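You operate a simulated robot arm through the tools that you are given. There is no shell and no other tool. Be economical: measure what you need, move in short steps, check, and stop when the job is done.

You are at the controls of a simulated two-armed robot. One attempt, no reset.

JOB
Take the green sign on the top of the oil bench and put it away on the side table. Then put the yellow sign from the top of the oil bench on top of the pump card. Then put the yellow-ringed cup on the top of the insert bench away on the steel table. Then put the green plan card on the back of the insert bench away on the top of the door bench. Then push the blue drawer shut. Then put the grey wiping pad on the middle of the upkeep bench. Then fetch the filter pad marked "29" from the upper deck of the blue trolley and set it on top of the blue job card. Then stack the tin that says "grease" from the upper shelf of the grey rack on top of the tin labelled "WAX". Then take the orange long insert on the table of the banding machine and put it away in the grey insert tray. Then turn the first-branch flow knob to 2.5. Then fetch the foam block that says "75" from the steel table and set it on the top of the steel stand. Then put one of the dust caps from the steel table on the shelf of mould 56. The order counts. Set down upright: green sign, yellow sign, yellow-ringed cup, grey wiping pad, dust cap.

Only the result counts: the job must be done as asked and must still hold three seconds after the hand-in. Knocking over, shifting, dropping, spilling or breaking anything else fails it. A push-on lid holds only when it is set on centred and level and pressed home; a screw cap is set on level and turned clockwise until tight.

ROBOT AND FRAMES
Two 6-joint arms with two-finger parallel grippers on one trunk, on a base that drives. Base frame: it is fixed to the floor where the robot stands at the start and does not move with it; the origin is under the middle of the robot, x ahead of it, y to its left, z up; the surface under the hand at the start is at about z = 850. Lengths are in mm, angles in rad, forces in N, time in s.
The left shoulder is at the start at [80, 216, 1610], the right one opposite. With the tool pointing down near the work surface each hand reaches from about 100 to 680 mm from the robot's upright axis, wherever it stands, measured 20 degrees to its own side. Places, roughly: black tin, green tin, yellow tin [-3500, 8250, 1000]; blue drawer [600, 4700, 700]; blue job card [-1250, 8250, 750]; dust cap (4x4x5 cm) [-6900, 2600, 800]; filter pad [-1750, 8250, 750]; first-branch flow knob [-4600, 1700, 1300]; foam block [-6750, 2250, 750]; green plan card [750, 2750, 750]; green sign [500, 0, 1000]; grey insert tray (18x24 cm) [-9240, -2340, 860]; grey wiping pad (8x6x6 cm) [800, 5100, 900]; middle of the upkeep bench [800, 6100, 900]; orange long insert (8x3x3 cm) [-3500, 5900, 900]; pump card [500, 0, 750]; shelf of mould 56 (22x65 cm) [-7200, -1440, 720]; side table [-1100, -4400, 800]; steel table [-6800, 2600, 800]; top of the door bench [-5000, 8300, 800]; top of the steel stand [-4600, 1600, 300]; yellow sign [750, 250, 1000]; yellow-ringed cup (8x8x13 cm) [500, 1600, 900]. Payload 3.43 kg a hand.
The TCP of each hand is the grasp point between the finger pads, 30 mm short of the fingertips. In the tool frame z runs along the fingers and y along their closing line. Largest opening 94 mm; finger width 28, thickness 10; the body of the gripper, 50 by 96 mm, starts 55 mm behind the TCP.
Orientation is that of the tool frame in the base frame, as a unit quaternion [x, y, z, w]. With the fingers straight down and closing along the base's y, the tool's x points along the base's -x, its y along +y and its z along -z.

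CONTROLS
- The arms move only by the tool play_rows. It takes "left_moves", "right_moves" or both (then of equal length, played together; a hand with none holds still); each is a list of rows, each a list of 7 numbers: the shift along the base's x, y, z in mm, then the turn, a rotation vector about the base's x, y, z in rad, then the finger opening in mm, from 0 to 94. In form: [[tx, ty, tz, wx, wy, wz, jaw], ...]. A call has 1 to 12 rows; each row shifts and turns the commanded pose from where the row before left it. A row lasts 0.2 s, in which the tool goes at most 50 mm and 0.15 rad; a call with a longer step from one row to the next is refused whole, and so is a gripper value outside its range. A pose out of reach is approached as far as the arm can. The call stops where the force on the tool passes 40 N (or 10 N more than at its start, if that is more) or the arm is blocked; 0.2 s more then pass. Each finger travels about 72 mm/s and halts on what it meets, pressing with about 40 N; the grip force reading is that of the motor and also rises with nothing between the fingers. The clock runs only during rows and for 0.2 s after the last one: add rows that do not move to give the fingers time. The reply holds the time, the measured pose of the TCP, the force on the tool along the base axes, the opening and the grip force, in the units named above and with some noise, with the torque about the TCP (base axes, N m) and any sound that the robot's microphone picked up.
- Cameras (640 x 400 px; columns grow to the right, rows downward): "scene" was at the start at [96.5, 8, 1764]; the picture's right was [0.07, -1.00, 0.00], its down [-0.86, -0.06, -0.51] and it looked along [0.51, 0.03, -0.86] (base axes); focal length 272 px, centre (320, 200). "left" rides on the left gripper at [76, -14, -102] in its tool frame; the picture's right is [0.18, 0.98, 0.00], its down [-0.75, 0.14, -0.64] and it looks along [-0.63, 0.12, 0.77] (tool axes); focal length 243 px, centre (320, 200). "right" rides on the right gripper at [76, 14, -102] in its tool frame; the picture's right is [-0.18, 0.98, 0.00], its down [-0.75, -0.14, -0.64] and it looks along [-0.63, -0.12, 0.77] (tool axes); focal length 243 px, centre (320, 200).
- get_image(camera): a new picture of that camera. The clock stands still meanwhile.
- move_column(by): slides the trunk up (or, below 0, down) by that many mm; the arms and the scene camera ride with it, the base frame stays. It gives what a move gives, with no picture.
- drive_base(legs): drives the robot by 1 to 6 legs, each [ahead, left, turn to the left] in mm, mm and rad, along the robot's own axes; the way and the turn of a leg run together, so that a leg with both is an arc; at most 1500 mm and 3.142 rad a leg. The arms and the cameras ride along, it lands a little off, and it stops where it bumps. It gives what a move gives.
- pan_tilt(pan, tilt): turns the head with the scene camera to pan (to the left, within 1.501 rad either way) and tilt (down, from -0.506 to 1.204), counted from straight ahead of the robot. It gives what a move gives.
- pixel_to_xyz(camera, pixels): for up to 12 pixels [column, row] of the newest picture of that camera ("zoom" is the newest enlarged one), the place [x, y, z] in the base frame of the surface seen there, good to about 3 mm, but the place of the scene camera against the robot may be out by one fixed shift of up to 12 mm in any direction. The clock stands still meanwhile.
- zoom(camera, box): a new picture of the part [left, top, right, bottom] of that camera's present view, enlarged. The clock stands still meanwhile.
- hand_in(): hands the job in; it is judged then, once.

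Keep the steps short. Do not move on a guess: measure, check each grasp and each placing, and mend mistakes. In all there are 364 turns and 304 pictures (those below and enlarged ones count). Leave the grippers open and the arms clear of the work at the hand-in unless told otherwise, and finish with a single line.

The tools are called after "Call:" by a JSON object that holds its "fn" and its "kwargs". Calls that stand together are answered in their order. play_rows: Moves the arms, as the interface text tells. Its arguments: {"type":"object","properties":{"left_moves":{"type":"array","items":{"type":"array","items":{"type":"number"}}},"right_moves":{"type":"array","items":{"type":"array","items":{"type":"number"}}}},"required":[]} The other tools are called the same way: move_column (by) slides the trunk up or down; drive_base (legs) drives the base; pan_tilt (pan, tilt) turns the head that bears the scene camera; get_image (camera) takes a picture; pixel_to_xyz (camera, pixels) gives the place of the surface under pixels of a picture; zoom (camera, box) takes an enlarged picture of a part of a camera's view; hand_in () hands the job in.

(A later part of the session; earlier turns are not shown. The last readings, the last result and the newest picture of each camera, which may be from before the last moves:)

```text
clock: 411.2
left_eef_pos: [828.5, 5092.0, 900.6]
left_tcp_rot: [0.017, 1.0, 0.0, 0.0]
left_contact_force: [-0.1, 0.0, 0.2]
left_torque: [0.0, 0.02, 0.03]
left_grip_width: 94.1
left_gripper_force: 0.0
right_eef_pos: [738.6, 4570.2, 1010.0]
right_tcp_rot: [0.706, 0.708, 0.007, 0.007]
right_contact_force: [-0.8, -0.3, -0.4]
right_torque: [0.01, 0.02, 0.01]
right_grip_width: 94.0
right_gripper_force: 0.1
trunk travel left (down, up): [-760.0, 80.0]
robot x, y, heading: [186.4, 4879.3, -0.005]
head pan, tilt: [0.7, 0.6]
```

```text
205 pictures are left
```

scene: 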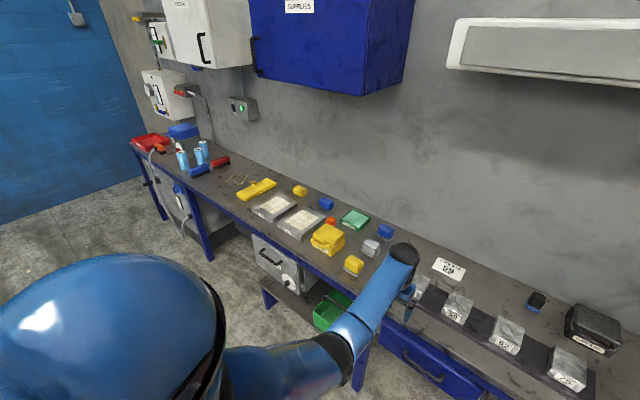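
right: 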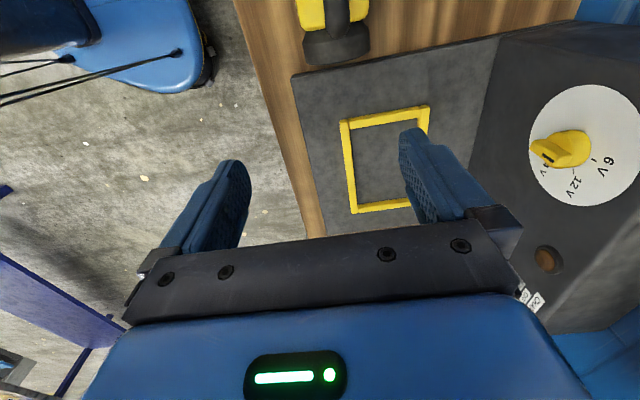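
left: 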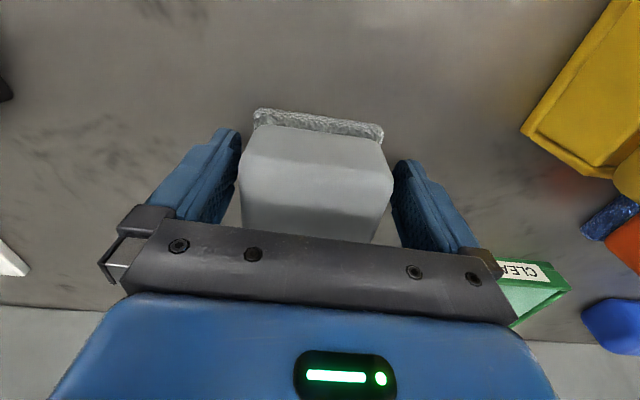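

Pad is between the fingers. Close and lift.

Call:
{"fn": "play_rows", "kwargs": {"left_moves": [[0, 0, 0, 0, 0, 0, 60], [0, 0, 0, 0, 0, 0, 55], [0, 0, 0, 0, 0, 0, 55], [0, 0, 30, 0, 0, 0, 55], [0, 0, 45, 0, 0, 0, 55], [0, 0, 45, 0, 0, 0, 55]]}}

Call:
{"fn": "get_image", "kwargs": {"camera": "left"}}

```text
clock: 412.6
left_eef_pos: [827.7, 5090.4, 1019.5]
left_tcp_rot: [0.018, 1.0, 0.0, -0.001]
left_contact_force: [0.4, 0.0, -0.8]
left_torque: [-0.02, 0.0, 0.05]
left_grip_width: 74.9
left_gripper_force: 39.7
right_eef_pos: [737.6, 4570.7, 1010.6]
right_tcp_rot: [0.706, 0.708, 0.007, 0.007]
right_contact_force: [1.2, -0.2, -0.4]
right_torque: [0.02, -0.01, 0.0]
right_grip_width: 94.1
right_gripper_force: 0.0
trunk travel left (down, up): [-760.0, 80.0]
robot x, y, heading: [186.6, 4877.4, -0.0]
head pan, tilt: [0.7, 0.6]
```

```text
204 pictures are left
```

left: 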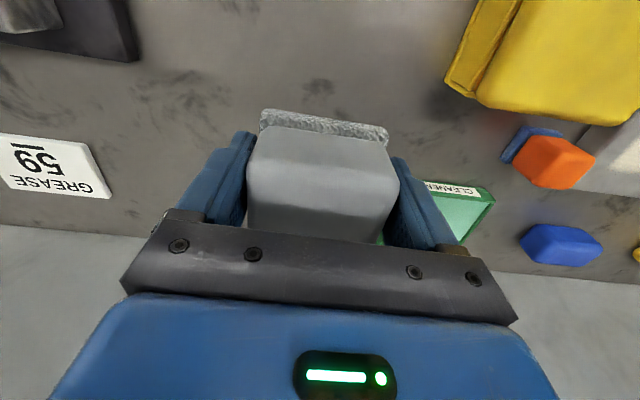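

Pad held (75 wide). Raise the trunk, and strafe left ~1000 along the bench to the middle.

Call:
{"fn": "move_column", "kwargs": {"by": 80}}

Call:
{"fn": "drive_base", "kwargs": {"legs": [[-80, 0, 0], [0, 1005, 0]]}}

Call:
{"fn": "pan_tilt", "kwargs": {"pan": 0.2, "tilt": 0.7}}

Call:
{"fn": "get_image", "kwargs": {"camera": "scene"}}

```text
clock: 413.8
left_eef_pos: [830.0, 5090.8, 1098.6]
left_tcp_rot: [0.017, 1.0, -0.001, 0.0]
left_contact_force: [0.2, -0.3, -1.0]
left_torque: [-0.03, -0.02, -0.03]
left_grip_width: 74.9
left_gripper_force: 40.2
right_eef_pos: [738.5, 4570.4, 1090.8]
right_tcp_rot: [0.706, 0.708, 0.007, 0.006]
right_contact_force: [0.3, 0.3, -0.5]
right_torque: [-0.01, 0.03, -0.05]
right_grip_width: 94.2
right_gripper_force: 0.0
trunk travel left (down, up): [-840.0, 0.0]
robot x, y, heading: [188.8, 4878.5, -0.002]
head pan, tilt: [0.7, 0.6]
```

```text
clock: 419.6
left_eef_pos: [757.3, 6085.4, 1098.6]
left_tcp_rot: [0.022, 1.0, 0.0, -0.001]
left_contact_force: [-0.3, -0.3, 0.0]
left_torque: [0.04, 0.06, -0.02]
left_grip_width: 74.6
left_gripper_force: 39.4
right_eef_pos: [661.2, 5566.1, 1089.9]
right_tcp_rot: [0.709, 0.705, 0.008, 0.007]
right_contact_force: [0.4, -0.9, 0.5]
right_torque: [0.01, 0.02, -0.05]
right_grip_width: 93.7
right_gripper_force: 0.1
trunk travel left (down, up): [-840.0, 0.0]
robot x, y, heading: [111.1, 5880.6, -0.007]
head pan, tilt: [0.7, 0.6]
```

```text
clock: 420.5
left_eef_pos: [756.1, 6086.7, 1099.8]
left_tcp_rot: [0.022, 1.0, 0.0, -0.001]
left_contact_force: [0.1, 0.1, -0.3]
left_torque: [0.02, -0.01, 0.02]
left_grip_width: 74.6
left_gripper_force: 39.4
right_eef_pos: [661.0, 5568.4, 1090.7]
right_tcp_rot: [0.709, 0.705, 0.005, 0.006]
right_contact_force: [-0.4, -0.6, -0.1]
right_torque: [-0.01, 0.01, -0.02]
right_grip_width: 93.8
right_gripper_force: 0.0
trunk travel left (down, up): [-840.0, 0.0]
robot x, y, heading: [113.0, 5881.3, -0.012]
head pan, tilt: [0.201, 0.7]
```

```text
203 pictures are left
```

scene: 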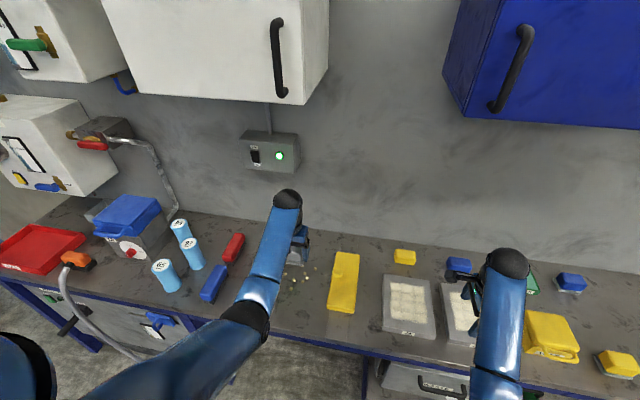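

Call:
{"fn": "get_image", "kwargs": {"camera": "left"}}

Call:
{"fn": "pixel_to_xyz", "kwargs": {"camera": "scene", "pixels": [[320, 265], [300, 280], [325, 285], [335, 285], [235, 248], [215, 283], [240, 300], [290, 235], [350, 235], [305, 315]]}}

```text
202 pictures are left
```

left: 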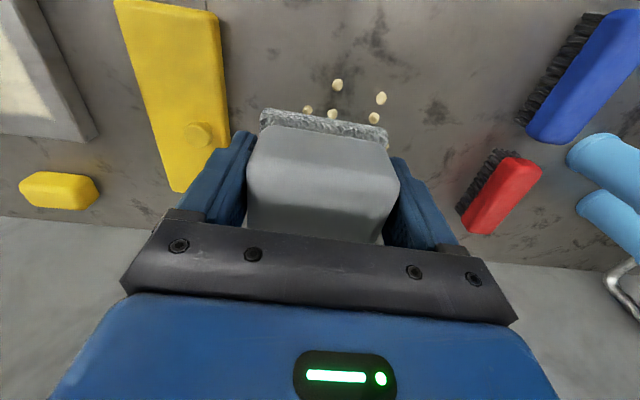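

```text
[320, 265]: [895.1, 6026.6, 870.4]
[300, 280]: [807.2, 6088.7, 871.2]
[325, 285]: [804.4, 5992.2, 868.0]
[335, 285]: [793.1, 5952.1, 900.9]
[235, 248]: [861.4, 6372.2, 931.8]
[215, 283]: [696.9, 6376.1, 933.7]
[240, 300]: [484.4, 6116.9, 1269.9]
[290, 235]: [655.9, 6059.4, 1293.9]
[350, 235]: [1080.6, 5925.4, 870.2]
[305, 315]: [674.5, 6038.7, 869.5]
```

Crumbs lie around (740–860, 6000–6150). I want a crumb-free spot near (800,6100–6200). I move the hand aside (+y) and look.

Call:
{"fn": "play_rows", "kwargs": {"left_moves": [[-10, 45, 0, 0, 0, 0, 55], [-10, 45, 0, 0, 0, 0, 55], [-10, 45, 0, 0, 0, 0, 55], [-10, 45, 0, 0, 0, 0, 55]]}}

Call:
{"fn": "get_image", "kwargs": {"camera": "left"}}

Call:
{"fn": "zoom", "kwargs": {"camera": "scene", "box": [190, 210, 390, 340]}}

```text
clock: 421.5
left_eef_pos: [716.4, 6268.1, 1098.9]
left_tcp_rot: [0.022, 1.0, -0.001, -0.001]
left_contact_force: [0.9, -1.0, -1.1]
left_torque: [0.0, -0.01, -0.02]
left_grip_width: 75.0
left_gripper_force: 40.7
right_eef_pos: [660.8, 5569.1, 1090.0]
right_tcp_rot: [0.709, 0.705, 0.006, 0.008]
right_contact_force: [-0.3, 0.0, -0.3]
right_torque: [0.02, -0.04, -0.01]
right_grip_width: 93.9
right_gripper_force: 0.1
trunk travel left (down, up): [-840.0, 0.0]
robot x, y, heading: [117.2, 5878.1, -0.009]
head pan, tilt: [0.201, 0.7]
```

```text
201 pictures are left
```

left: 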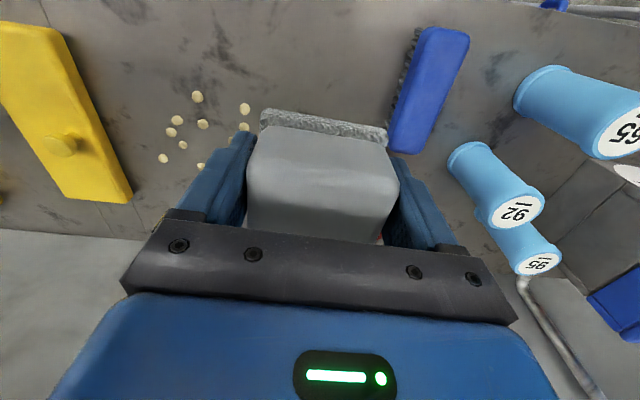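

```text
3.08 times, centred on (290, 275) of scene
```

zoom: 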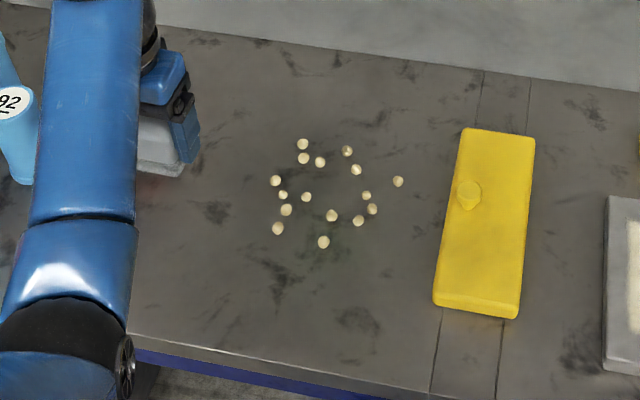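

Call:
{"fn": "pixel_to_xyz", "kwargs": {"camera": "zoom", "pixels": [[302, 143], [276, 181], [278, 228], [323, 242], [398, 181], [346, 151], [225, 185], [215, 280], [300, 310], [230, 110], [310, 90], [190, 200]]}}

```text
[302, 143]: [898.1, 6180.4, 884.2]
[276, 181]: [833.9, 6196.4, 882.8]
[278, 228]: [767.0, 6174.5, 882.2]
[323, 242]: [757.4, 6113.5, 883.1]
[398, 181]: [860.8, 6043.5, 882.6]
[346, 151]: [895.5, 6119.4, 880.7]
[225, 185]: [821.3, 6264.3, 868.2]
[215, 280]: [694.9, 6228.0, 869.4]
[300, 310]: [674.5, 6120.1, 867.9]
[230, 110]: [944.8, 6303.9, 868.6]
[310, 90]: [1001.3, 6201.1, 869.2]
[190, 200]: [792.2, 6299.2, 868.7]
```

Pellets are 3D and spread over x 757–898, y 6043–6196. The nearest clear spot is just in front at about (705,6105). I verify pellet positions with the left camera.

Call:
{"fn": "pixel_to_xyz", "kwargs": {"camera": "left", "pixels": [[197, 97], [171, 132], [176, 120], [203, 124], [245, 109], [183, 145], [163, 158], [200, 60], [240, 60]]}}

```text
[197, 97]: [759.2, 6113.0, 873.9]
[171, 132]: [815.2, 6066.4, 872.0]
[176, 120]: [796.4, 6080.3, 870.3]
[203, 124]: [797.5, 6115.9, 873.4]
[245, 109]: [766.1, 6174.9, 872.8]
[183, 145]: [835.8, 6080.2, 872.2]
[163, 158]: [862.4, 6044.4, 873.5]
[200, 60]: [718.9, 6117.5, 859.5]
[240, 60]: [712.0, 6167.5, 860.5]
```

Confirmed. I move to (706,6105) at height, and lower the trunk 60.

Call:
{"fn": "play_rows", "kwargs": {"left_moves": [[-3, -45, 0, 0, 0, 0, 55], [-3, -45, 0, 0, 0, 0, 55], [-2, -45, 0, 0, 0, 0, 55], [-2, -28, 0, 0, 0, 0, 55], [0, 0, -40, 0, 0, 0, 55]]}}

Call:
{"fn": "move_column", "kwargs": {"by": -60}}

Call:
{"fn": "get_image", "kwargs": {"camera": "left"}}

```text
clock: 422.7
left_eef_pos: [706.6, 6103.9, 1059.2]
left_tcp_rot: [0.021, 1.0, 0.0, -0.001]
left_contact_force: [0.5, 0.7, -0.8]
left_torque: [0.0, 0.03, 0.02]
left_grip_width: 74.5
left_gripper_force: 39.9
right_eef_pos: [661.7, 5567.7, 1090.2]
right_tcp_rot: [0.709, 0.705, 0.006, 0.007]
right_contact_force: [0.4, 0.4, 0.0]
right_torque: [-0.01, 0.0, 0.0]
right_grip_width: 94.3
right_gripper_force: 0.1
trunk travel left (down, up): [-840.0, 0.0]
robot x, y, heading: [112.1, 5879.9, -0.005]
head pan, tilt: [0.201, 0.7]
```

```text
clock: 423.7
left_eef_pos: [706.3, 6104.4, 999.5]
left_tcp_rot: [0.022, 1.0, 0.0, 0.0]
left_contact_force: [0.0, -0.6, -0.9]
left_torque: [-0.02, -0.02, -0.01]
left_grip_width: 74.8
left_gripper_force: 39.9
right_eef_pos: [659.6, 5567.6, 1030.4]
right_tcp_rot: [0.709, 0.705, 0.006, 0.007]
right_contact_force: [0.6, 0.4, -0.3]
right_torque: [0.0, 0.01, -0.02]
right_grip_width: 94.5
right_gripper_force: 0.0
trunk travel left (down, up): [-780.0, 60.0]
robot x, y, heading: [113.1, 5881.2, -0.007]
head pan, tilt: [0.201, 0.7]
```

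```text
199 pictures are left
```

left: 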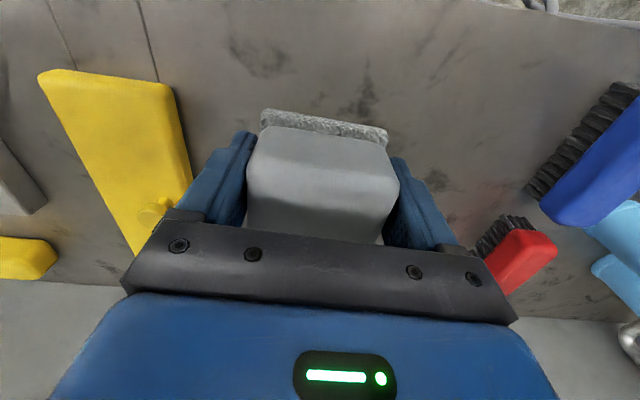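

Clear below. Descend to TCP 903, then in 1 mm steps.

Call:
{"fn": "play_rows", "kwargs": {"left_moves": [[0, 0, -48, 0, 0, 0, 55], [0, 0, -46, 0, 0, 0, 55], [0, 0, 0, 0, 0, 0, 55], [0, 0, -2, 0, 0, 0, 55], [0, 0, -2, 0, 0, 0, 55]]}}

```text
clock: 424.9
left_eef_pos: [706.6, 6104.5, 900.7]
left_tcp_rot: [0.022, 1.0, 0.0, -0.001]
left_contact_force: [0.6, 0.2, -0.7]
left_torque: [-0.01, 0.01, 0.02]
left_grip_width: 74.7
left_gripper_force: 39.6
right_eef_pos: [661.8, 5567.9, 1029.8]
right_tcp_rot: [0.708, 0.706, 0.006, 0.006]
right_contact_force: [-0.4, 0.1, -0.9]
right_torque: [0.0, -0.04, 0.01]
right_grip_width: 93.9
right_gripper_force: 0.1
trunk travel left (down, up): [-780.0, 60.0]
robot x, y, heading: [113.5, 5878.8, -0.009]
head pan, tilt: [0.201, 0.7]
```

Call:
{"fn": "play_rows", "kwargs": {"left_moves": [[0, 0, -1.5, 0, 0, 0, 55], [0, 0, 0, 0, 0, 0, 94], [0, 0, 0, 0, 0, 0, 94], [0, 0, 0, 0, 0, 0, 94], [0, 0, 40, 0, 0, 0, 94], [0, 0, 45, 0, 0, 0, 94], [0, 0, 45, 0, 0, 0, 94]]}}

Call:
{"fn": "get_image", "kwargs": {"camera": "left"}}

```text
clock: 426.5
left_eef_pos: [706.4, 6102.4, 1029.6]
left_tcp_rot: [0.021, 1.0, 0.0, -0.001]
left_contact_force: [0.3, 0.1, -0.6]
left_torque: [0.01, 0.0, -0.01]
left_grip_width: 94.0
left_gripper_force: 0.1
right_eef_pos: [660.2, 5567.5, 1029.8]
right_tcp_rot: [0.709, 0.705, 0.005, 0.007]
right_contact_force: [-0.2, 0.0, 0.1]
right_torque: [-0.01, 0.04, 0.01]
right_grip_width: 94.2
right_gripper_force: 0.1
trunk travel left (down, up): [-780.0, 60.0]
robot x, y, heading: [110.4, 5879.5, -0.013]
head pan, tilt: [0.201, 0.7]
```

```text
198 pictures are left
```

left: 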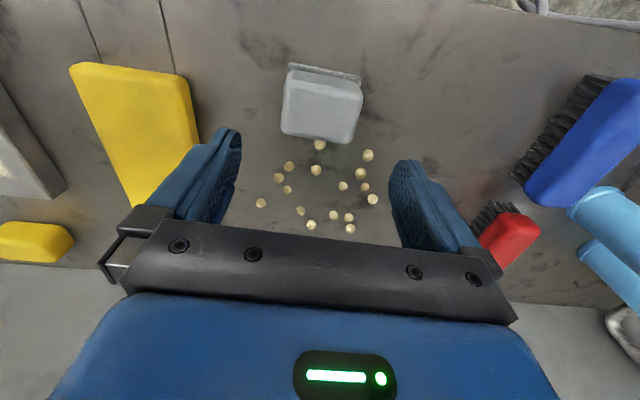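

The pad stands, but to be nearer the true middle I map all pellets to see whether a clear gap closer to (820,6115) exists.

Call:
{"fn": "zoom", "kwargs": {"camera": "left", "box": [230, 50, 420, 240]}}

Call:
{"fn": "pixel_to_xyz", "kwargs": {"camera": "left", "pixels": [[319, 145], [367, 155], [289, 167], [278, 178], [316, 170], [287, 190], [342, 186], [365, 188], [372, 200], [261, 203], [300, 211], [334, 217]]}}

Call:
{"fn": "pixel_to_xyz", "kwargs": {"camera": "left", "pixels": [[348, 218], [350, 229], [311, 226], [285, 90], [356, 96], [283, 128], [350, 138]]}}

```text
2.11 times, centred on (325, 145) of left
```

zoom: 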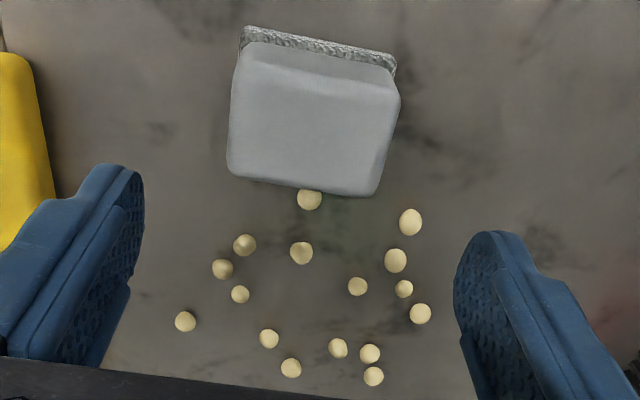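

```text
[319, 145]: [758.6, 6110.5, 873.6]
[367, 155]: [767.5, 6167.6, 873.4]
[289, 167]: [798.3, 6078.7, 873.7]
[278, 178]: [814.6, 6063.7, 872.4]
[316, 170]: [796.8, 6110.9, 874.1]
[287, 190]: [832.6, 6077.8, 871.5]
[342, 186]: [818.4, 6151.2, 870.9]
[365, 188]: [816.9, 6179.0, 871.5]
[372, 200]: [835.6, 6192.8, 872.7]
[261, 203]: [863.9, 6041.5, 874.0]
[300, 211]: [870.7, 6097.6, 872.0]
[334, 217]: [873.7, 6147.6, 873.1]
```

```text
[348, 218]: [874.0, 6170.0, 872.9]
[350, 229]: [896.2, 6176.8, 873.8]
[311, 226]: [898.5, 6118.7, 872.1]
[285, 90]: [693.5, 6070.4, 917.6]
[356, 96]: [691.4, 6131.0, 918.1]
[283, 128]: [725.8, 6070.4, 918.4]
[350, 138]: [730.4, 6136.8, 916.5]
```

The pellet field centres on ≈(828,6118). A spot at (768,6214) with the pad turned 90° is clear of all pellets and more central in depth. I regrip the pad.

Call:
{"fn": "play_rows", "kwargs": {"left_moves": [[0, 2, -45, 0, 0, 0, 94], [0, 0, -45, 0, 0, 0, 94], [0, 0, -39, 0, 0, 0, 94], [0, 0, 0, 0, 0, 0, 60], [0, 0, 0, 0, 0, 0, 55], [0, 0, 0, 0, 0, 0, 55], [0, 0, 30, 0, 0, 0, 55], [0, 0, 45, 0, 0, 0, 55], [0, 0, 45, 0, 0, 0, 55]]}}

Call:
{"fn": "play_rows", "kwargs": {"left_moves": [[6, 10, 0, 0, 0, 0.145, 55], [6, 10, 0, 0, 0, 0.145, 55], [6, 10, 0, 0, 0, 0.145, 55], [6, 10, 0, 0, 0, 0.145, 55], [6, 10, 0, 0, 0, 0.145, 55], [6, 10, 0, 0, 0, 0.145, 55], [6, 10, 0, 0, 0, 0.145, 55], [5, 10, 0, 0, 0, 0.145, 55], [5, 10, 0, 0, 0, 0.145, 55], [5, 10, 0, 0, 0, 0.145, 55], [5, 10, 0, 0, 0, 0.145, 55], [0, 0, 0, 0, 0, 0, 55]]}}

Call:
{"fn": "get_image", "kwargs": {"camera": "left"}}

```text
clock: 428.5
left_eef_pos: [707.1, 6106.7, 1020.2]
left_tcp_rot: [0.021, 1.0, 0.0, -0.002]
left_contact_force: [0.0, -0.4, -1.6]
left_torque: [0.0, -0.01, -0.01]
left_grip_width: 74.7
left_gripper_force: 40.1
right_eef_pos: [661.0, 5568.0, 1031.2]
right_tcp_rot: [0.709, 0.705, 0.006, 0.006]
right_contact_force: [-0.5, -0.4, -0.4]
right_torque: [-0.03, 0.01, 0.01]
right_grip_width: 94.2
right_gripper_force: 0.1
trunk travel left (down, up): [-780.0, 60.0]
robot x, y, heading: [112.6, 5879.6, -0.011]
head pan, tilt: [0.201, 0.7]
```

```text
clock: 431.1
left_eef_pos: [769.3, 6217.2, 1021.6]
left_tcp_rot: [-0.7, 0.714, 0.0, 0.0]
left_contact_force: [-0.3, 0.8, -0.9]
left_torque: [-0.03, 0.0, 0.03]
left_grip_width: 74.9
left_gripper_force: 40.0
right_eef_pos: [660.5, 5567.8, 1030.0]
right_tcp_rot: [0.709, 0.705, 0.007, 0.007]
right_contact_force: [0.6, 0.0, -0.3]
right_torque: [-0.01, 0.02, -0.02]
right_grip_width: 94.2
right_gripper_force: 0.0
trunk travel left (down, up): [-780.0, 60.0]
robot x, y, heading: [113.5, 5881.4, -0.006]
head pan, tilt: [0.201, 0.7]
```

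```text
196 pictures are left
```

left: 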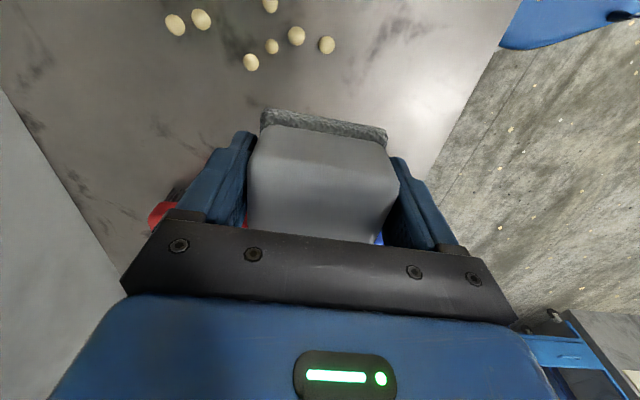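

Rotated cleanly; pellets stay clear. Descend in stages.

Call:
{"fn": "play_rows", "kwargs": {"left_moves": [[-1, -2, -45, 0, 0, 0, 55], [0, 0, -45, 0, 0, 0, 55], [0, 0, -27, 0, 0, 0, 55], [0, 0, 0, 0, 0, 0, 55]]}}

Call:
{"fn": "get_image", "kwargs": {"camera": "left"}}

```text
clock: 432.1
left_eef_pos: [768.0, 6214.1, 904.2]
left_tcp_rot: [-0.701, 0.714, 0.0, 0.001]
left_contact_force: [-1.3, -0.9, -0.5]
left_torque: [0.0, -0.01, 0.0]
left_grip_width: 74.8
left_gripper_force: 39.8
right_eef_pos: [660.7, 5568.2, 1030.3]
right_tcp_rot: [0.709, 0.705, 0.008, 0.008]
right_contact_force: [0.5, 0.2, 0.2]
right_torque: [0.03, -0.01, 0.0]
right_grip_width: 94.1
right_gripper_force: 0.1
trunk travel left (down, up): [-780.0, 60.0]
robot x, y, heading: [113.0, 5881.0, -0.012]
head pan, tilt: [0.201, 0.7]
```

```text
195 pictures are left
```

left: 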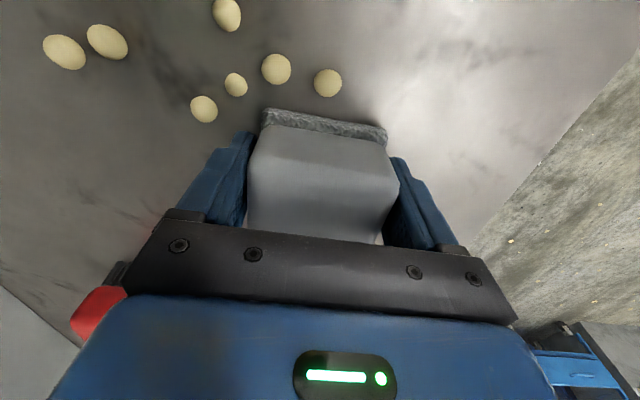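

Call:
{"fn": "play_rows", "kwargs": {"left_moves": [[0, 0, -3, 0, 0, 0, 55], [0, 0, -1.5, 0, 0, 0, 55], [0, 0, 0, 0, 0, 0, 84], [0, 0, 0, 0, 0, 0, 84], [0, 0, 0, 0, 0, 0, 84], [0, 0, 40, 0, 0, 0, 84], [0, 0, 45, 0, 0, 0, 84], [0, 0, 45, 0, 0, 0, 84]]}}

Call:
{"fn": "get_image", "kwargs": {"camera": "left"}}

Call:
{"fn": "pixel_to_xyz", "kwargs": {"camera": "left", "pixels": [[320, 110], [290, 60], [250, 85], [310, 75]]}}

```text
clock: 433.9
left_eef_pos: [766.3, 6212.8, 1030.5]
left_tcp_rot: [-0.701, 0.714, 0.0, 0.0]
left_contact_force: [-0.3, 0.4, 0.2]
left_torque: [-0.01, 0.0, 0.03]
left_grip_width: 83.9
left_gripper_force: 0.0
right_eef_pos: [660.3, 5567.5, 1030.1]
right_tcp_rot: [0.709, 0.705, 0.008, 0.007]
right_contact_force: [0.1, -0.5, 0.0]
right_torque: [0.03, 0.03, -0.01]
right_grip_width: 93.9
right_gripper_force: 0.1
trunk travel left (down, up): [-780.0, 60.0]
robot x, y, heading: [108.0, 5877.8, -0.007]
head pan, tilt: [0.201, 0.7]
```

```text
194 pictures are left
```

left: 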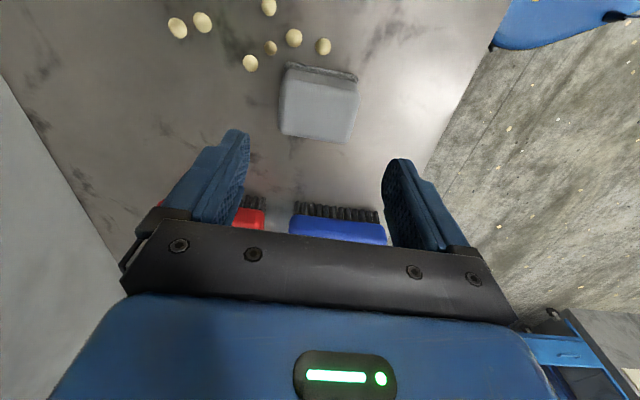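

```text
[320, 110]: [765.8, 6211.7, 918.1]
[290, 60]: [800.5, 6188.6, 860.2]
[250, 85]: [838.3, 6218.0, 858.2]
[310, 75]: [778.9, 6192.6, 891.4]
```

The pad stands upright. Next, the filter pad "29" at the blue trolley near (-1750,8250). Raise the trunk, back off and drive there facing +y.

Call:
{"fn": "move_column", "kwargs": {"by": 60}}

Call:
{"fn": "drive_base", "kwargs": {"legs": [[-810, 0, 0.007], [0, 1150, 0], [0, 0, 1.571], [0, 800, 0]]}}

Call:
{"fn": "pan_tilt", "kwargs": {"pan": 0.0, "tilt": 0.6}}

Call:
{"fn": "get_image", "kwargs": {"camera": "scene"}}

```text
clock: 434.9
left_eef_pos: [767.0, 6213.6, 1089.3]
left_tcp_rot: [-0.7, 0.714, 0.0, 0.0]
left_contact_force: [0.0, 0.0, -0.6]
left_torque: [0.02, -0.02, -0.01]
left_grip_width: 84.2
left_gripper_force: 0.0
right_eef_pos: [660.9, 5568.2, 1090.2]
right_tcp_rot: [0.709, 0.705, 0.006, 0.006]
right_contact_force: [-0.5, -0.2, 0.0]
right_torque: [0.01, -0.03, -0.03]
right_grip_width: 93.6
right_gripper_force: 0.1
trunk travel left (down, up): [-840.0, 0.0]
robot x, y, heading: [116.6, 5881.0, -0.01]
head pan, tilt: [0.201, 0.7]
```

```text
clock: 452.4
left_eef_pos: [-1814.6, 7699.8, 1089.7]
left_tcp_rot: [1.0, -0.014, 0.0, 0.0]
left_contact_force: [0.0, 0.0, -0.4]
left_torque: [-0.03, 0.02, 0.04]
left_grip_width: 84.0
left_gripper_force: 0.0
right_eef_pos: [-1171.6, 7587.3, 1089.5]
right_tcp_rot: [0.007, 1.0, 0.01, -0.001]
right_contact_force: [0.2, 0.0, 0.1]
right_torque: [-0.02, 0.01, -0.03]
right_grip_width: 93.8
right_gripper_force: 0.1
trunk travel left (down, up): [-840.0, 0.0]
robot x, y, heading: [-1488.7, 7043.8, 1.548]
head pan, tilt: [0.201, 0.7]
```

```text
clock: 453.1
left_eef_pos: [-1816.4, 7700.1, 1089.3]
left_tcp_rot: [1.0, -0.015, 0.0, 0.0]
left_contact_force: [0.0, 0.2, 0.1]
left_torque: [0.04, -0.02, 0.01]
left_grip_width: 83.9
left_gripper_force: 0.1
right_eef_pos: [-1171.1, 7587.6, 1089.2]
right_tcp_rot: [0.006, 1.0, 0.009, 0.0]
right_contact_force: [-0.1, -0.3, 0.4]
right_torque: [-0.01, -0.01, -0.01]
right_grip_width: 94.2
right_gripper_force: 0.0
trunk travel left (down, up): [-840.0, 0.0]
robot x, y, heading: [-1487.5, 7042.9, 1.554]
head pan, tilt: [0.0, 0.6]
```

```text
193 pictures are left
```

scene: 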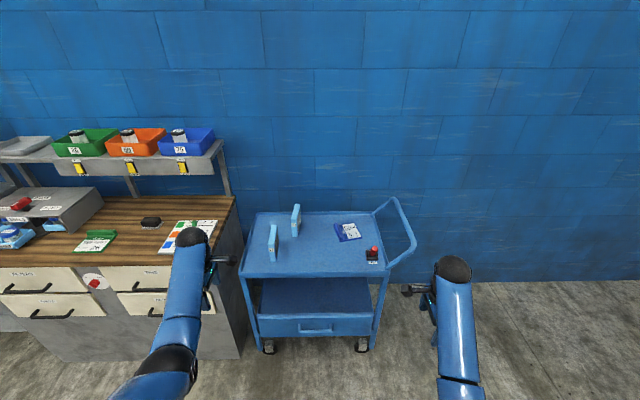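

Call:
{"fn": "zoom", "kwargs": {"camera": "scene", "box": [220, 180, 420, 300]}}

Call:
{"fn": "pixel_to_xyz", "kwargs": {"camera": "scene", "pixels": [[272, 240], [295, 218], [347, 232], [372, 255], [245, 272], [375, 272], [330, 220], [310, 260], [258, 215], [366, 213]]}}

```text
3.20 times, centred on (320, 240) of scene
```

zoom: 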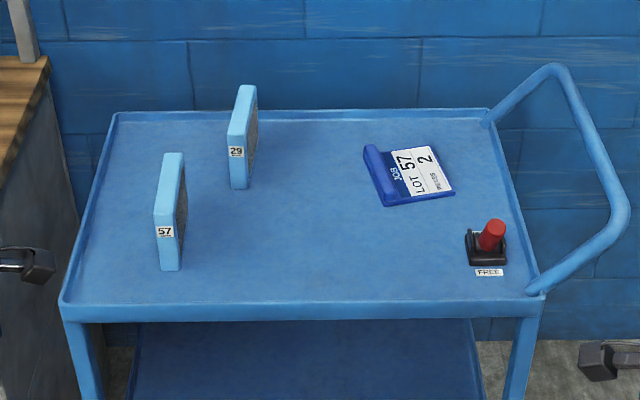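

```text
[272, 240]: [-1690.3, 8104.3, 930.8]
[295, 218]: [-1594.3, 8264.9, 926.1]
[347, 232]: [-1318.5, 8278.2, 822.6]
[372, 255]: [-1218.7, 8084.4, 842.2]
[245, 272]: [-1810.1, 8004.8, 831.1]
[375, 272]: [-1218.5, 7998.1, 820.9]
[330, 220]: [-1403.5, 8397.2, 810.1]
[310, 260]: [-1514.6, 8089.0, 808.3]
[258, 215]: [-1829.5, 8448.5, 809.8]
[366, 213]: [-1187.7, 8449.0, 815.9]
```

Deck z≈800 with pads 57 (front) and 29 (at about (-1594,8265)); the job card lies at (-1318,8278) with its ridge on the left. I'll use the left hand: turn it back to closing along x first, then drive to (-1200,7610).

Call:
{"fn": "play_rows", "kwargs": {"left_moves": [[0, -5, 0, 0, 0, -0.145, 94], [0, -5, 0, 0, 0, -0.145, 94], [0, -5, 0, 0, 0, -0.145, 94], [0, -5, 0, 0, 0, -0.145, 94], [0, -5, 0, 0, 0, -0.145, 94], [0, -5, 0, 0, 0, -0.145, 94], [0, 0, 0, 0, 0, -0.145, 94], [0, 0, 0, 0, 0, -0.145, 94], [0, 0, 0, 0, 0, -0.145, 94], [0, 0, 0, 0, 0, -0.145, 94], [0, 0, 0, 0, 0, -0.12, 94]]}}

Call:
{"fn": "drive_base", "kwargs": {"legs": [[0, -287, 0.017], [550, 0, 0]]}}

Call:
{"fn": "get_image", "kwargs": {"camera": "left"}}

Call:
{"fn": "get_image", "kwargs": {"camera": "scene"}}

```text
clock: 455.5
left_eef_pos: [-1814.5, 7669.8, 1088.7]
left_tcp_rot: [-0.696, 0.718, 0.0, -0.001]
left_contact_force: [0.0, -0.2, -0.3]
left_torque: [-0.02, 0.01, 0.01]
left_grip_width: 94.3
left_gripper_force: 0.1
right_eef_pos: [-1171.5, 7587.6, 1089.6]
right_tcp_rot: [0.007, 1.0, 0.009, 0.0]
right_contact_force: [-0.3, -1.0, 0.5]
right_torque: [-0.01, 0.02, 0.01]
right_grip_width: 93.8
right_gripper_force: 0.1
trunk travel left (down, up): [-840.0, 0.0]
robot x, y, heading: [-1488.1, 7044.5, 1.551]
head pan, tilt: [0.0, 0.6]
```

```text
clock: 460.2
left_eef_pos: [-1540.6, 8209.2, 1090.5]
left_tcp_rot: [-0.703, 0.711, 0.001, 0.0]
left_contact_force: [-0.1, -0.1, -0.3]
left_torque: [-0.01, -0.01, 0.03]
left_grip_width: 93.8
left_gripper_force: 0.0
right_eef_pos: [-895.7, 8136.9, 1091.3]
right_tcp_rot: [0.0, 1.0, 0.011, -0.001]
right_contact_force: [0.3, 0.3, 1.2]
right_torque: [0.01, 0.01, -0.01]
right_grip_width: 94.1
right_gripper_force: 0.1
trunk travel left (down, up): [-840.0, 0.0]
robot x, y, heading: [-1200.3, 7589.3, 1.565]
head pan, tilt: [0.0, 0.6]
```

```text
191 pictures are left
```

left: 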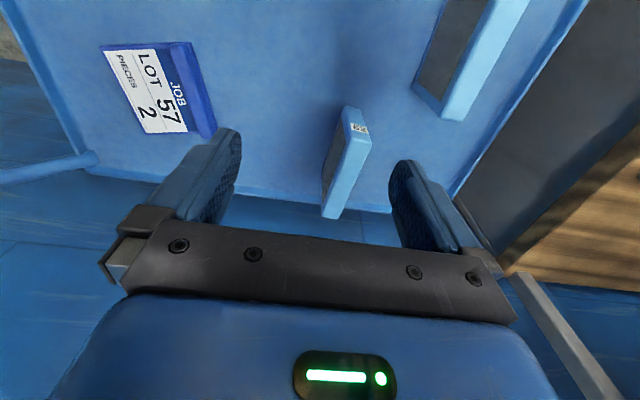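

```text
190 pictures are left
```

scene: 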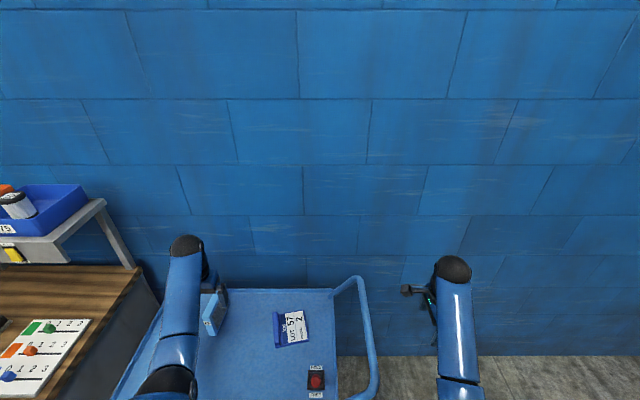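

Measure pad 29 and the card in the left camera.

Call:
{"fn": "zoom", "kwargs": {"camera": "left", "box": [300, 90, 400, 230]}}

Call:
{"fn": "pixel_to_xyz", "kwargs": {"camera": "left", "pixels": [[346, 134], [369, 136], [323, 213], [338, 216], [345, 175], [360, 120], [345, 110], [110, 55], [190, 50], [205, 130], [150, 125], [165, 90]]}}

```text
2.86 times, centred on (350, 160) of left
```

zoom: 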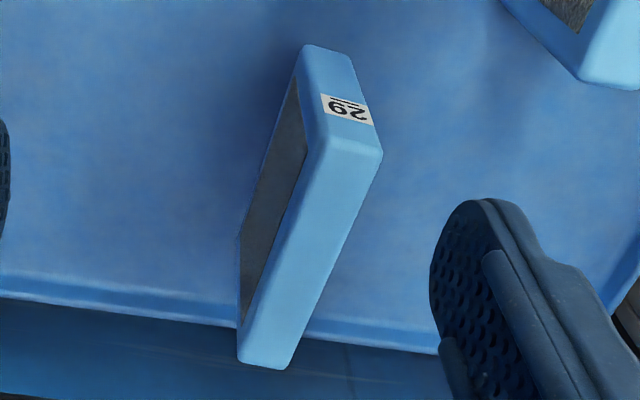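

```text
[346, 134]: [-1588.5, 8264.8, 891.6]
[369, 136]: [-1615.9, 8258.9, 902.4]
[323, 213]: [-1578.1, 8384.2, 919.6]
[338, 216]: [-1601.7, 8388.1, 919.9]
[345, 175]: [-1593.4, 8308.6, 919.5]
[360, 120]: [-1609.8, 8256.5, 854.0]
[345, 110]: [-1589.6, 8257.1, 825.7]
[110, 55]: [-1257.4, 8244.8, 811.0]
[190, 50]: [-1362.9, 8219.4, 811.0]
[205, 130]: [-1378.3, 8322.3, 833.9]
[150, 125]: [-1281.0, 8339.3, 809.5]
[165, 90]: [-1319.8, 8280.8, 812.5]
```

Pad 29: centre ≈(-1596,8322), 26 thick, top 920. Card flat centre ≈(-1315,8281), z 811, turned ~14°. I drive 90 closer and lower the trunk 90.

Call:
{"fn": "drive_base", "kwargs": {"legs": [[90, 0, 0]]}}

Call:
{"fn": "move_column", "kwargs": {"by": -90}}

Call:
{"fn": "play_rows", "kwargs": {"left_moves": [[-28, 5, 0, 0, 0, -0.084, 94], [-28, 5, 0, 0, 0, 0, 94], [0, 0, 0, 0, 0, 0, 94]]}}

Call:
{"fn": "get_image", "kwargs": {"camera": "left"}}

```text
clock: 461.4
left_eef_pos: [-1541.5, 8290.0, 1095.5]
left_tcp_rot: [-0.703, 0.711, 0.003, 0.003]
left_contact_force: [0.3, -0.9, 0.0]
left_torque: [0.05, 0.08, -0.03]
left_grip_width: 94.0
left_gripper_force: 0.1
right_eef_pos: [-895.0, 8217.7, 1094.9]
right_tcp_rot: [-0.001, 1.0, 0.014, 0.0]
right_contact_force: [-0.8, 0.0, 0.4]
right_torque: [0.06, 0.0, 0.0]
right_grip_width: 94.2
right_gripper_force: 0.0
trunk travel left (down, up): [-840.0, 0.0]
robot x, y, heading: [-1202.6, 7682.0, 1.567]
head pan, tilt: [0.0, 0.6]
```

```text
clock: 462.6
left_eef_pos: [-1542.3, 8298.4, 1000.0]
left_tcp_rot: [-0.703, 0.711, 0.0, -0.001]
left_contact_force: [0.1, -0.1, 0.4]
left_torque: [0.02, 0.01, 0.0]
left_grip_width: 94.2
left_gripper_force: 0.1
right_eef_pos: [-894.6, 8227.1, 1000.4]
right_tcp_rot: [-0.001, 1.0, 0.011, 0.0]
right_contact_force: [-0.6, -0.2, 0.2]
right_torque: [0.01, -0.02, 0.02]
right_grip_width: 94.0
right_gripper_force: 0.0
trunk travel left (down, up): [-750.0, 90.0]
robot x, y, heading: [-1207.4, 7679.7, 1.567]
head pan, tilt: [0.0, 0.6]
```

```text
clock: 463.4
left_eef_pos: [-1597.9, 8308.9, 1000.3]
left_tcp_rot: [-0.672, 0.74, 0.0, 0.0]
left_contact_force: [0.1, -0.2, -0.2]
left_torque: [-0.02, 0.01, 0.01]
left_grip_width: 94.2
left_gripper_force: 0.2
right_eef_pos: [-894.2, 8226.5, 1001.1]
right_tcp_rot: [-0.001, 1.0, 0.009, 0.0]
right_contact_force: [0.5, -0.4, 1.0]
right_torque: [0.0, 0.0, -0.01]
right_grip_width: 93.9
right_gripper_force: 0.0
trunk travel left (down, up): [-750.0, 90.0]
robot x, y, heading: [-1204.6, 7678.1, 1.57]
head pan, tilt: [0.0, 0.6]
```

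```text
188 pictures are left
```

left: 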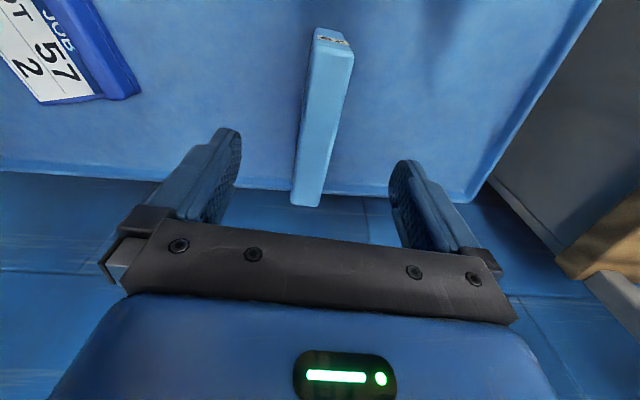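

Well aligned. Descend to z=890 and close.

Call:
{"fn": "play_rows", "kwargs": {"left_moves": [[0, 0, -40, 0, 0, 0, 94], [0, 0, -40, 0, 0, 0, 94], [0, 0, -30, 0, 0, 0, 94], [0, 0, 0, 0, 0, 0, 60], [0, 0, 0, 0, 0, 0, 15], [0, 0, 0, 0, 0, 0, 10], [0, 0, 0, 0, 0, 0, 10], [0, 0, 0, 0, 0, 0, 10]]}}

Call:
{"fn": "get_image", "kwargs": {"camera": "left"}}

```text
clock: 465.2
left_eef_pos: [-1598.1, 8309.8, 887.8]
left_tcp_rot: [-0.673, 0.74, 0.0, -0.001]
left_contact_force: [-0.2, 0.2, 0.2]
left_torque: [0.05, 0.01, -0.01]
left_grip_width: 34.1
left_gripper_force: 40.1
right_eef_pos: [-895.2, 8227.4, 1000.5]
right_tcp_rot: [-0.001, 1.0, 0.009, 0.0]
right_contact_force: [0.0, 0.5, 0.0]
right_torque: [0.04, -0.02, 0.03]
right_grip_width: 93.9
right_gripper_force: 0.0
trunk travel left (down, up): [-750.0, 90.0]
robot x, y, heading: [-1205.3, 7679.4, 1.569]
head pan, tilt: [0.0, 0.6]
```

```text
187 pictures are left
```

left: 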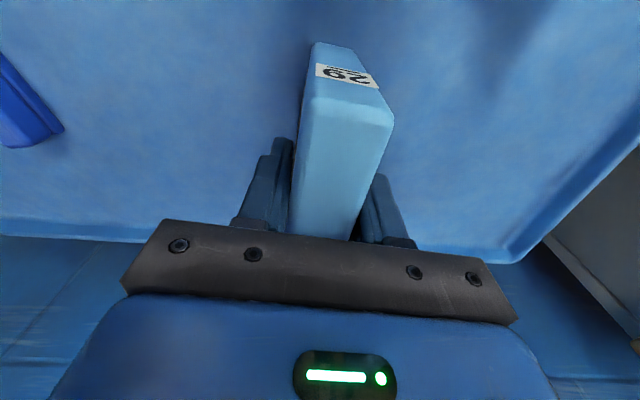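

Held. Lift 75, carry over the card with +0.335 turn, and look.

Call:
{"fn": "play_rows", "kwargs": {"left_moves": [[0, 0, 35, 0, 0, 0, 10], [0, 0, 40, 0, 0, 0, 10], [48, -7, 0, 0, 0, 0.06, 10], [48, -7, 0, 0, 0, 0.06, 10], [48, -7, 0, 0, 0, 0.06, 10], [48, -7, 0, 0, 0, 0.06, 10], [48, -7, 0, 0, 0, 0.06, 10], [46, -6, 0, 0, 0, 0.035, 10], [0, 0, 0, 0, 0, 0, 10]]}}

Call:
{"fn": "get_image", "kwargs": {"camera": "left"}}

```text
clock: 467.2
left_eef_pos: [-1310.3, 8266.2, 961.7]
left_tcp_rot: [0.787, -0.617, 0.001, 0.001]
left_contact_force: [1.0, 1.0, -1.1]
left_torque: [-0.08, -0.01, 0.02]
left_grip_width: 33.5
left_gripper_force: 40.3
right_eef_pos: [-895.2, 8227.9, 1000.5]
right_tcp_rot: [0.0, 1.0, 0.009, 0.0]
right_contact_force: [0.1, 0.2, 0.4]
right_torque: [0.02, -0.02, 0.02]
right_grip_width: 94.0
right_gripper_force: 0.0
trunk travel left (down, up): [-750.0, 90.0]
robot x, y, heading: [-1204.0, 7678.0, 1.569]
head pan, tilt: [0.0, 0.6]
```

```text
186 pictures are left
```

left: 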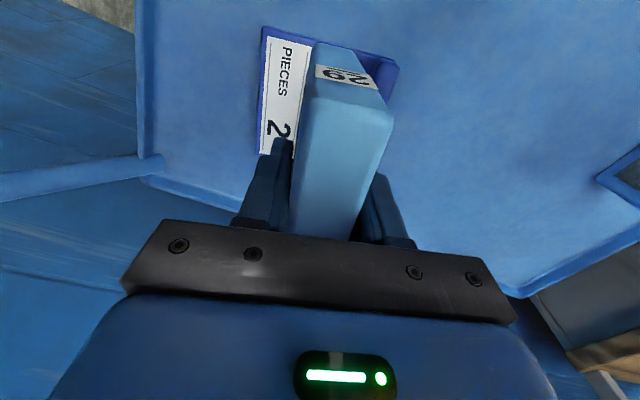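

Call:
{"fn": "pixel_to_xyz", "kwargs": {"camera": "left", "pixels": [[266, 35], [262, 120], [395, 68], [380, 60], [300, 42], [318, 50], [348, 52], [316, 108], [385, 120]]}}

```text
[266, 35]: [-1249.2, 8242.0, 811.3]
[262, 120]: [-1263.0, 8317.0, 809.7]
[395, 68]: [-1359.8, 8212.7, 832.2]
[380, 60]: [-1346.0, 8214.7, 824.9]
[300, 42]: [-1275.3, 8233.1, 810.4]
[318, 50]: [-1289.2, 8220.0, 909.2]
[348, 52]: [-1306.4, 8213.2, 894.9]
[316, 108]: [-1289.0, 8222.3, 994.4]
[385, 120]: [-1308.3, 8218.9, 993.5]
```

The pad is centred over the card's flat part. Lower to TCP 902, then fine steps.

Call:
{"fn": "play_rows", "kwargs": {"left_moves": [[0, 0, -30, 0, 0, 0, 10], [0, 0, -28, 0, 0, 0, 10], [0, 0, 0, 0, 0, 0, 10], [0, 0, -1.5, 0, 0, 0, 10], [0, 0, -1.5, 0, 0, 0, 10]]}}

```text
clock: 468.4
left_eef_pos: [-1310.8, 8268.1, 902.5]
left_tcp_rot: [0.787, -0.617, 0.0, 0.002]
left_contact_force: [-0.1, 0.2, -1.6]
left_torque: [-0.03, 0.02, 0.0]
left_grip_width: 34.0
left_gripper_force: 39.9
right_eef_pos: [-894.5, 8228.7, 1000.1]
right_tcp_rot: [-0.001, 1.0, 0.008, 0.0]
right_contact_force: [-0.7, 0.4, -0.2]
right_torque: [-0.02, -0.01, 0.0]
right_grip_width: 94.2
right_gripper_force: 0.1
trunk travel left (down, up): [-750.0, 90.0]
robot x, y, heading: [-1203.9, 7675.3, 1.568]
head pan, tilt: [0.0, 0.6]
```

Call:
{"fn": "play_rows", "kwargs": {"left_moves": [[0, 0, -1.5, 0, 0, 0, 10], [0, 0, -1, 0, 0, 0, 10], [0, 0, -1, 0, 0, 0, 10]]}}

```text
clock: 469.2
left_eef_pos: [-1310.6, 8267.7, 899.8]
left_tcp_rot: [0.787, -0.617, 0.0, 0.0]
left_contact_force: [0.0, -0.4, -1.4]
left_torque: [-0.04, 0.02, -0.01]
left_grip_width: 33.9
left_gripper_force: 40.3
right_eef_pos: [-893.4, 8227.4, 999.7]
right_tcp_rot: [-0.001, 1.0, 0.009, 0.001]
right_contact_force: [-0.1, 0.0, 0.4]
right_torque: [0.0, 0.0, -0.01]
right_grip_width: 94.1
right_gripper_force: 0.0
trunk travel left (down, up): [-750.0, 90.0]
robot x, y, heading: [-1203.9, 7681.8, 1.567]
head pan, tilt: [0.0, 0.6]
```

Call:
{"fn": "play_rows", "kwargs": {"left_moves": [[0, 0, -1, 0, 0, 0, 10], [0, 0, -1, 0, 0, 0, 10]]}}

```text
clock: 469.8
left_eef_pos: [-1311.6, 8267.8, 897.7]
left_tcp_rot: [0.787, -0.616, 0.0, -0.001]
left_contact_force: [0.0, -0.8, 4.2]
left_torque: [-0.22, 0.01, -0.01]
left_grip_width: 33.7
left_gripper_force: 39.4
right_eef_pos: [-895.8, 8227.4, 1000.3]
right_tcp_rot: [-0.001, 1.0, 0.009, 0.001]
right_contact_force: [0.0, 0.1, -1.0]
right_torque: [-0.02, 0.01, -0.01]
right_grip_width: 94.0
right_gripper_force: 0.0
trunk travel left (down, up): [-750.0, 90.0]
robot x, y, heading: [-1205.5, 7675.5, 1.57]
head pan, tilt: [0.0, 0.6]
```

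Contact (4 N). Open to 60 and lift.

Call:
{"fn": "play_rows", "kwargs": {"left_moves": [[0, 0, 0, 0, 0, 0, 60], [0, 0, 0, 0, 0, 0, 60], [0, 0, 0, 0, 0, 0, 60], [0, 0, 30, 0, 0, 0, 60], [0, 0, 45, 0, 0, 0, 60], [0, 0, 45, 0, 0, 0, 60]]}}

Call:
{"fn": "get_image", "kwargs": {"camera": "left"}}

```text
clock: 471.2
left_eef_pos: [-1310.1, 8268.0, 1018.0]
left_tcp_rot: [0.786, -0.618, 0.001, 0.0]
left_contact_force: [-0.6, 0.4, 1.1]
left_torque: [0.01, 0.01, -0.03]
left_grip_width: 59.9
left_gripper_force: 0.1
right_eef_pos: [-894.8, 8227.2, 1000.3]
right_tcp_rot: [-0.001, 1.0, 0.009, 0.0]
right_contact_force: [-0.2, 0.4, -0.1]
right_torque: [-0.03, 0.01, -0.02]
right_grip_width: 93.9
right_gripper_force: 0.1
trunk travel left (down, up): [-750.0, 90.0]
robot x, y, heading: [-1204.3, 7674.5, 1.575]
head pan, tilt: [0.0, 0.6]
```

```text
185 pictures are left
```

left: 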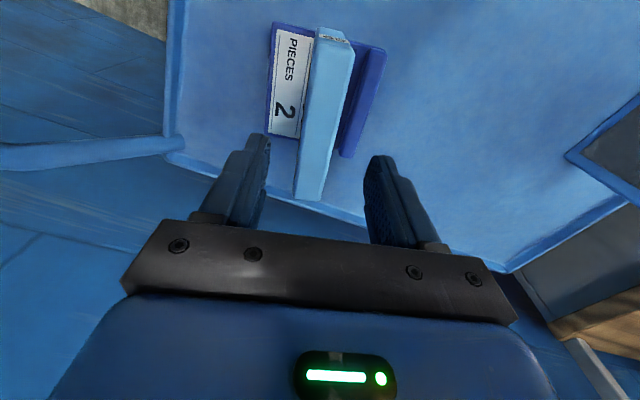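

Pad 29 stands on the job card. Next the tins on the grey rack near (-3500,8250). Raise, back off and strafe left.

Call:
{"fn": "move_column", "kwargs": {"by": 90}}

Call:
{"fn": "drive_base", "kwargs": {"legs": [[-550, 0, 0], [0, 1150, 0], [0, 1130, 0]]}}

Call:
{"fn": "pan_tilt", "kwargs": {"pan": 0.0, "tilt": 0.4}}

Call:
{"fn": "get_image", "kwargs": {"camera": "scene"}}

```text
clock: 472.4
left_eef_pos: [-1311.3, 8268.5, 1106.8]
left_tcp_rot: [0.787, -0.617, 0.001, 0.0]
left_contact_force: [0.1, -0.5, 0.3]
left_torque: [-0.05, -0.01, -0.04]
left_grip_width: 59.9
left_gripper_force: 0.1
right_eef_pos: [-895.0, 8225.9, 1090.2]
right_tcp_rot: [-0.001, 1.0, 0.009, 0.0]
right_contact_force: [0.1, -0.2, -0.7]
right_torque: [0.03, 0.01, -0.02]
right_grip_width: 94.0
right_gripper_force: 0.1
trunk travel left (down, up): [-840.0, 0.0]
robot x, y, heading: [-1201.0, 7675.7, 1.567]
head pan, tilt: [0.0, 0.6]
```

```text
clock: 486.5
left_eef_pos: [-3583.6, 7725.2, 1108.2]
left_tcp_rot: [0.784, -0.621, 0.002, 0.001]
left_contact_force: [-0.9, 1.1, 0.3]
left_torque: [0.02, -0.01, 0.01]
left_grip_width: 59.9
left_gripper_force: 0.0
right_eef_pos: [-3168.7, 7681.4, 1089.0]
right_tcp_rot: [0.003, 1.0, 0.009, -0.001]
right_contact_force: [-0.8, -0.6, 0.1]
right_torque: [0.0, 0.01, -0.03]
right_grip_width: 94.1
right_gripper_force: 0.0
trunk travel left (down, up): [-840.0, 0.0]
robot x, y, heading: [-3480.7, 7135.1, 1.568]
head pan, tilt: [0.0, 0.6]
```

```text
clock: 487.2
left_eef_pos: [-3584.3, 7725.0, 1108.5]
left_tcp_rot: [0.785, -0.62, 0.0, 0.0]
left_contact_force: [0.6, -0.1, -0.8]
left_torque: [0.01, 0.0, -0.01]
left_grip_width: 60.1
left_gripper_force: 0.1
right_eef_pos: [-3169.1, 7679.8, 1089.6]
right_tcp_rot: [0.003, 1.0, 0.009, 0.0]
right_contact_force: [0.5, 0.8, -0.5]
right_torque: [0.01, 0.0, -0.02]
right_grip_width: 93.8
right_gripper_force: 0.1
trunk travel left (down, up): [-840.0, 0.0]
robot x, y, heading: [-3483.0, 7132.7, 1.557]
head pan, tilt: [0.0, 0.4]
```

```text
184 pictures are left
```

scene: 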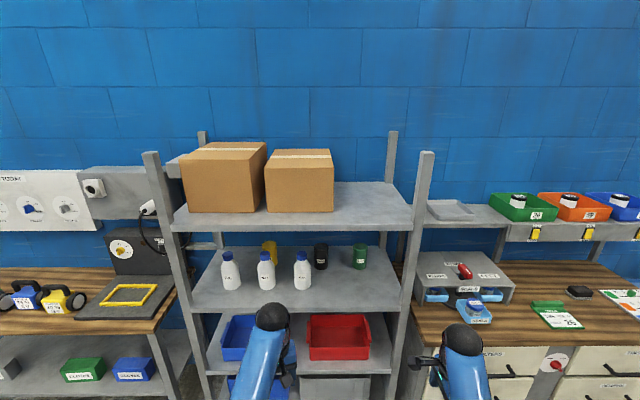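

Call:
{"fn": "zoom", "kwargs": {"camera": "scene", "box": [200, 220, 410, 320]}}

Call:
{"fn": "pixel_to_xyz", "kwargs": {"camera": "scene", "pixels": [[269, 250], [320, 250], [359, 252], [230, 270], [266, 268], [302, 270], [340, 295], [380, 260], [300, 305], [345, 228], [300, 215], [170, 240]]}}

```text
3.05 times, centred on (305, 270) of scene
```

zoom: 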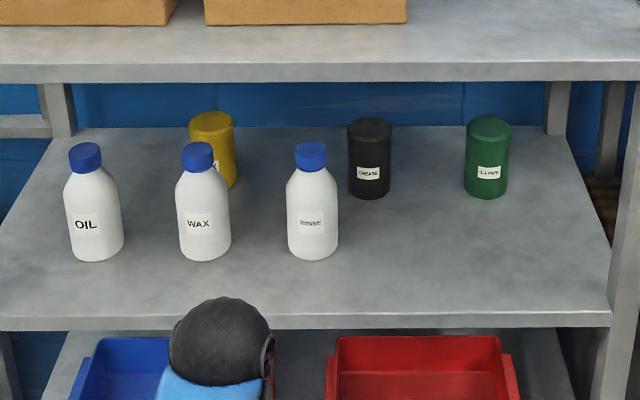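

```text
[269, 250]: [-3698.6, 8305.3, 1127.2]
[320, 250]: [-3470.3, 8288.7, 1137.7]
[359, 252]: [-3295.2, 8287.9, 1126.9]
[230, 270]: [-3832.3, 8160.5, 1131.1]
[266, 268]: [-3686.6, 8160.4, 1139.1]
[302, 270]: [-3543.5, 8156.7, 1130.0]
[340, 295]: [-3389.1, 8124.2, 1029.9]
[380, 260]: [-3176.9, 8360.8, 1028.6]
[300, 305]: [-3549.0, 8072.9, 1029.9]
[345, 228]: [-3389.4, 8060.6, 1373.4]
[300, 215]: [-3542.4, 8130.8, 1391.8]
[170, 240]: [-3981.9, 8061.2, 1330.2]
```

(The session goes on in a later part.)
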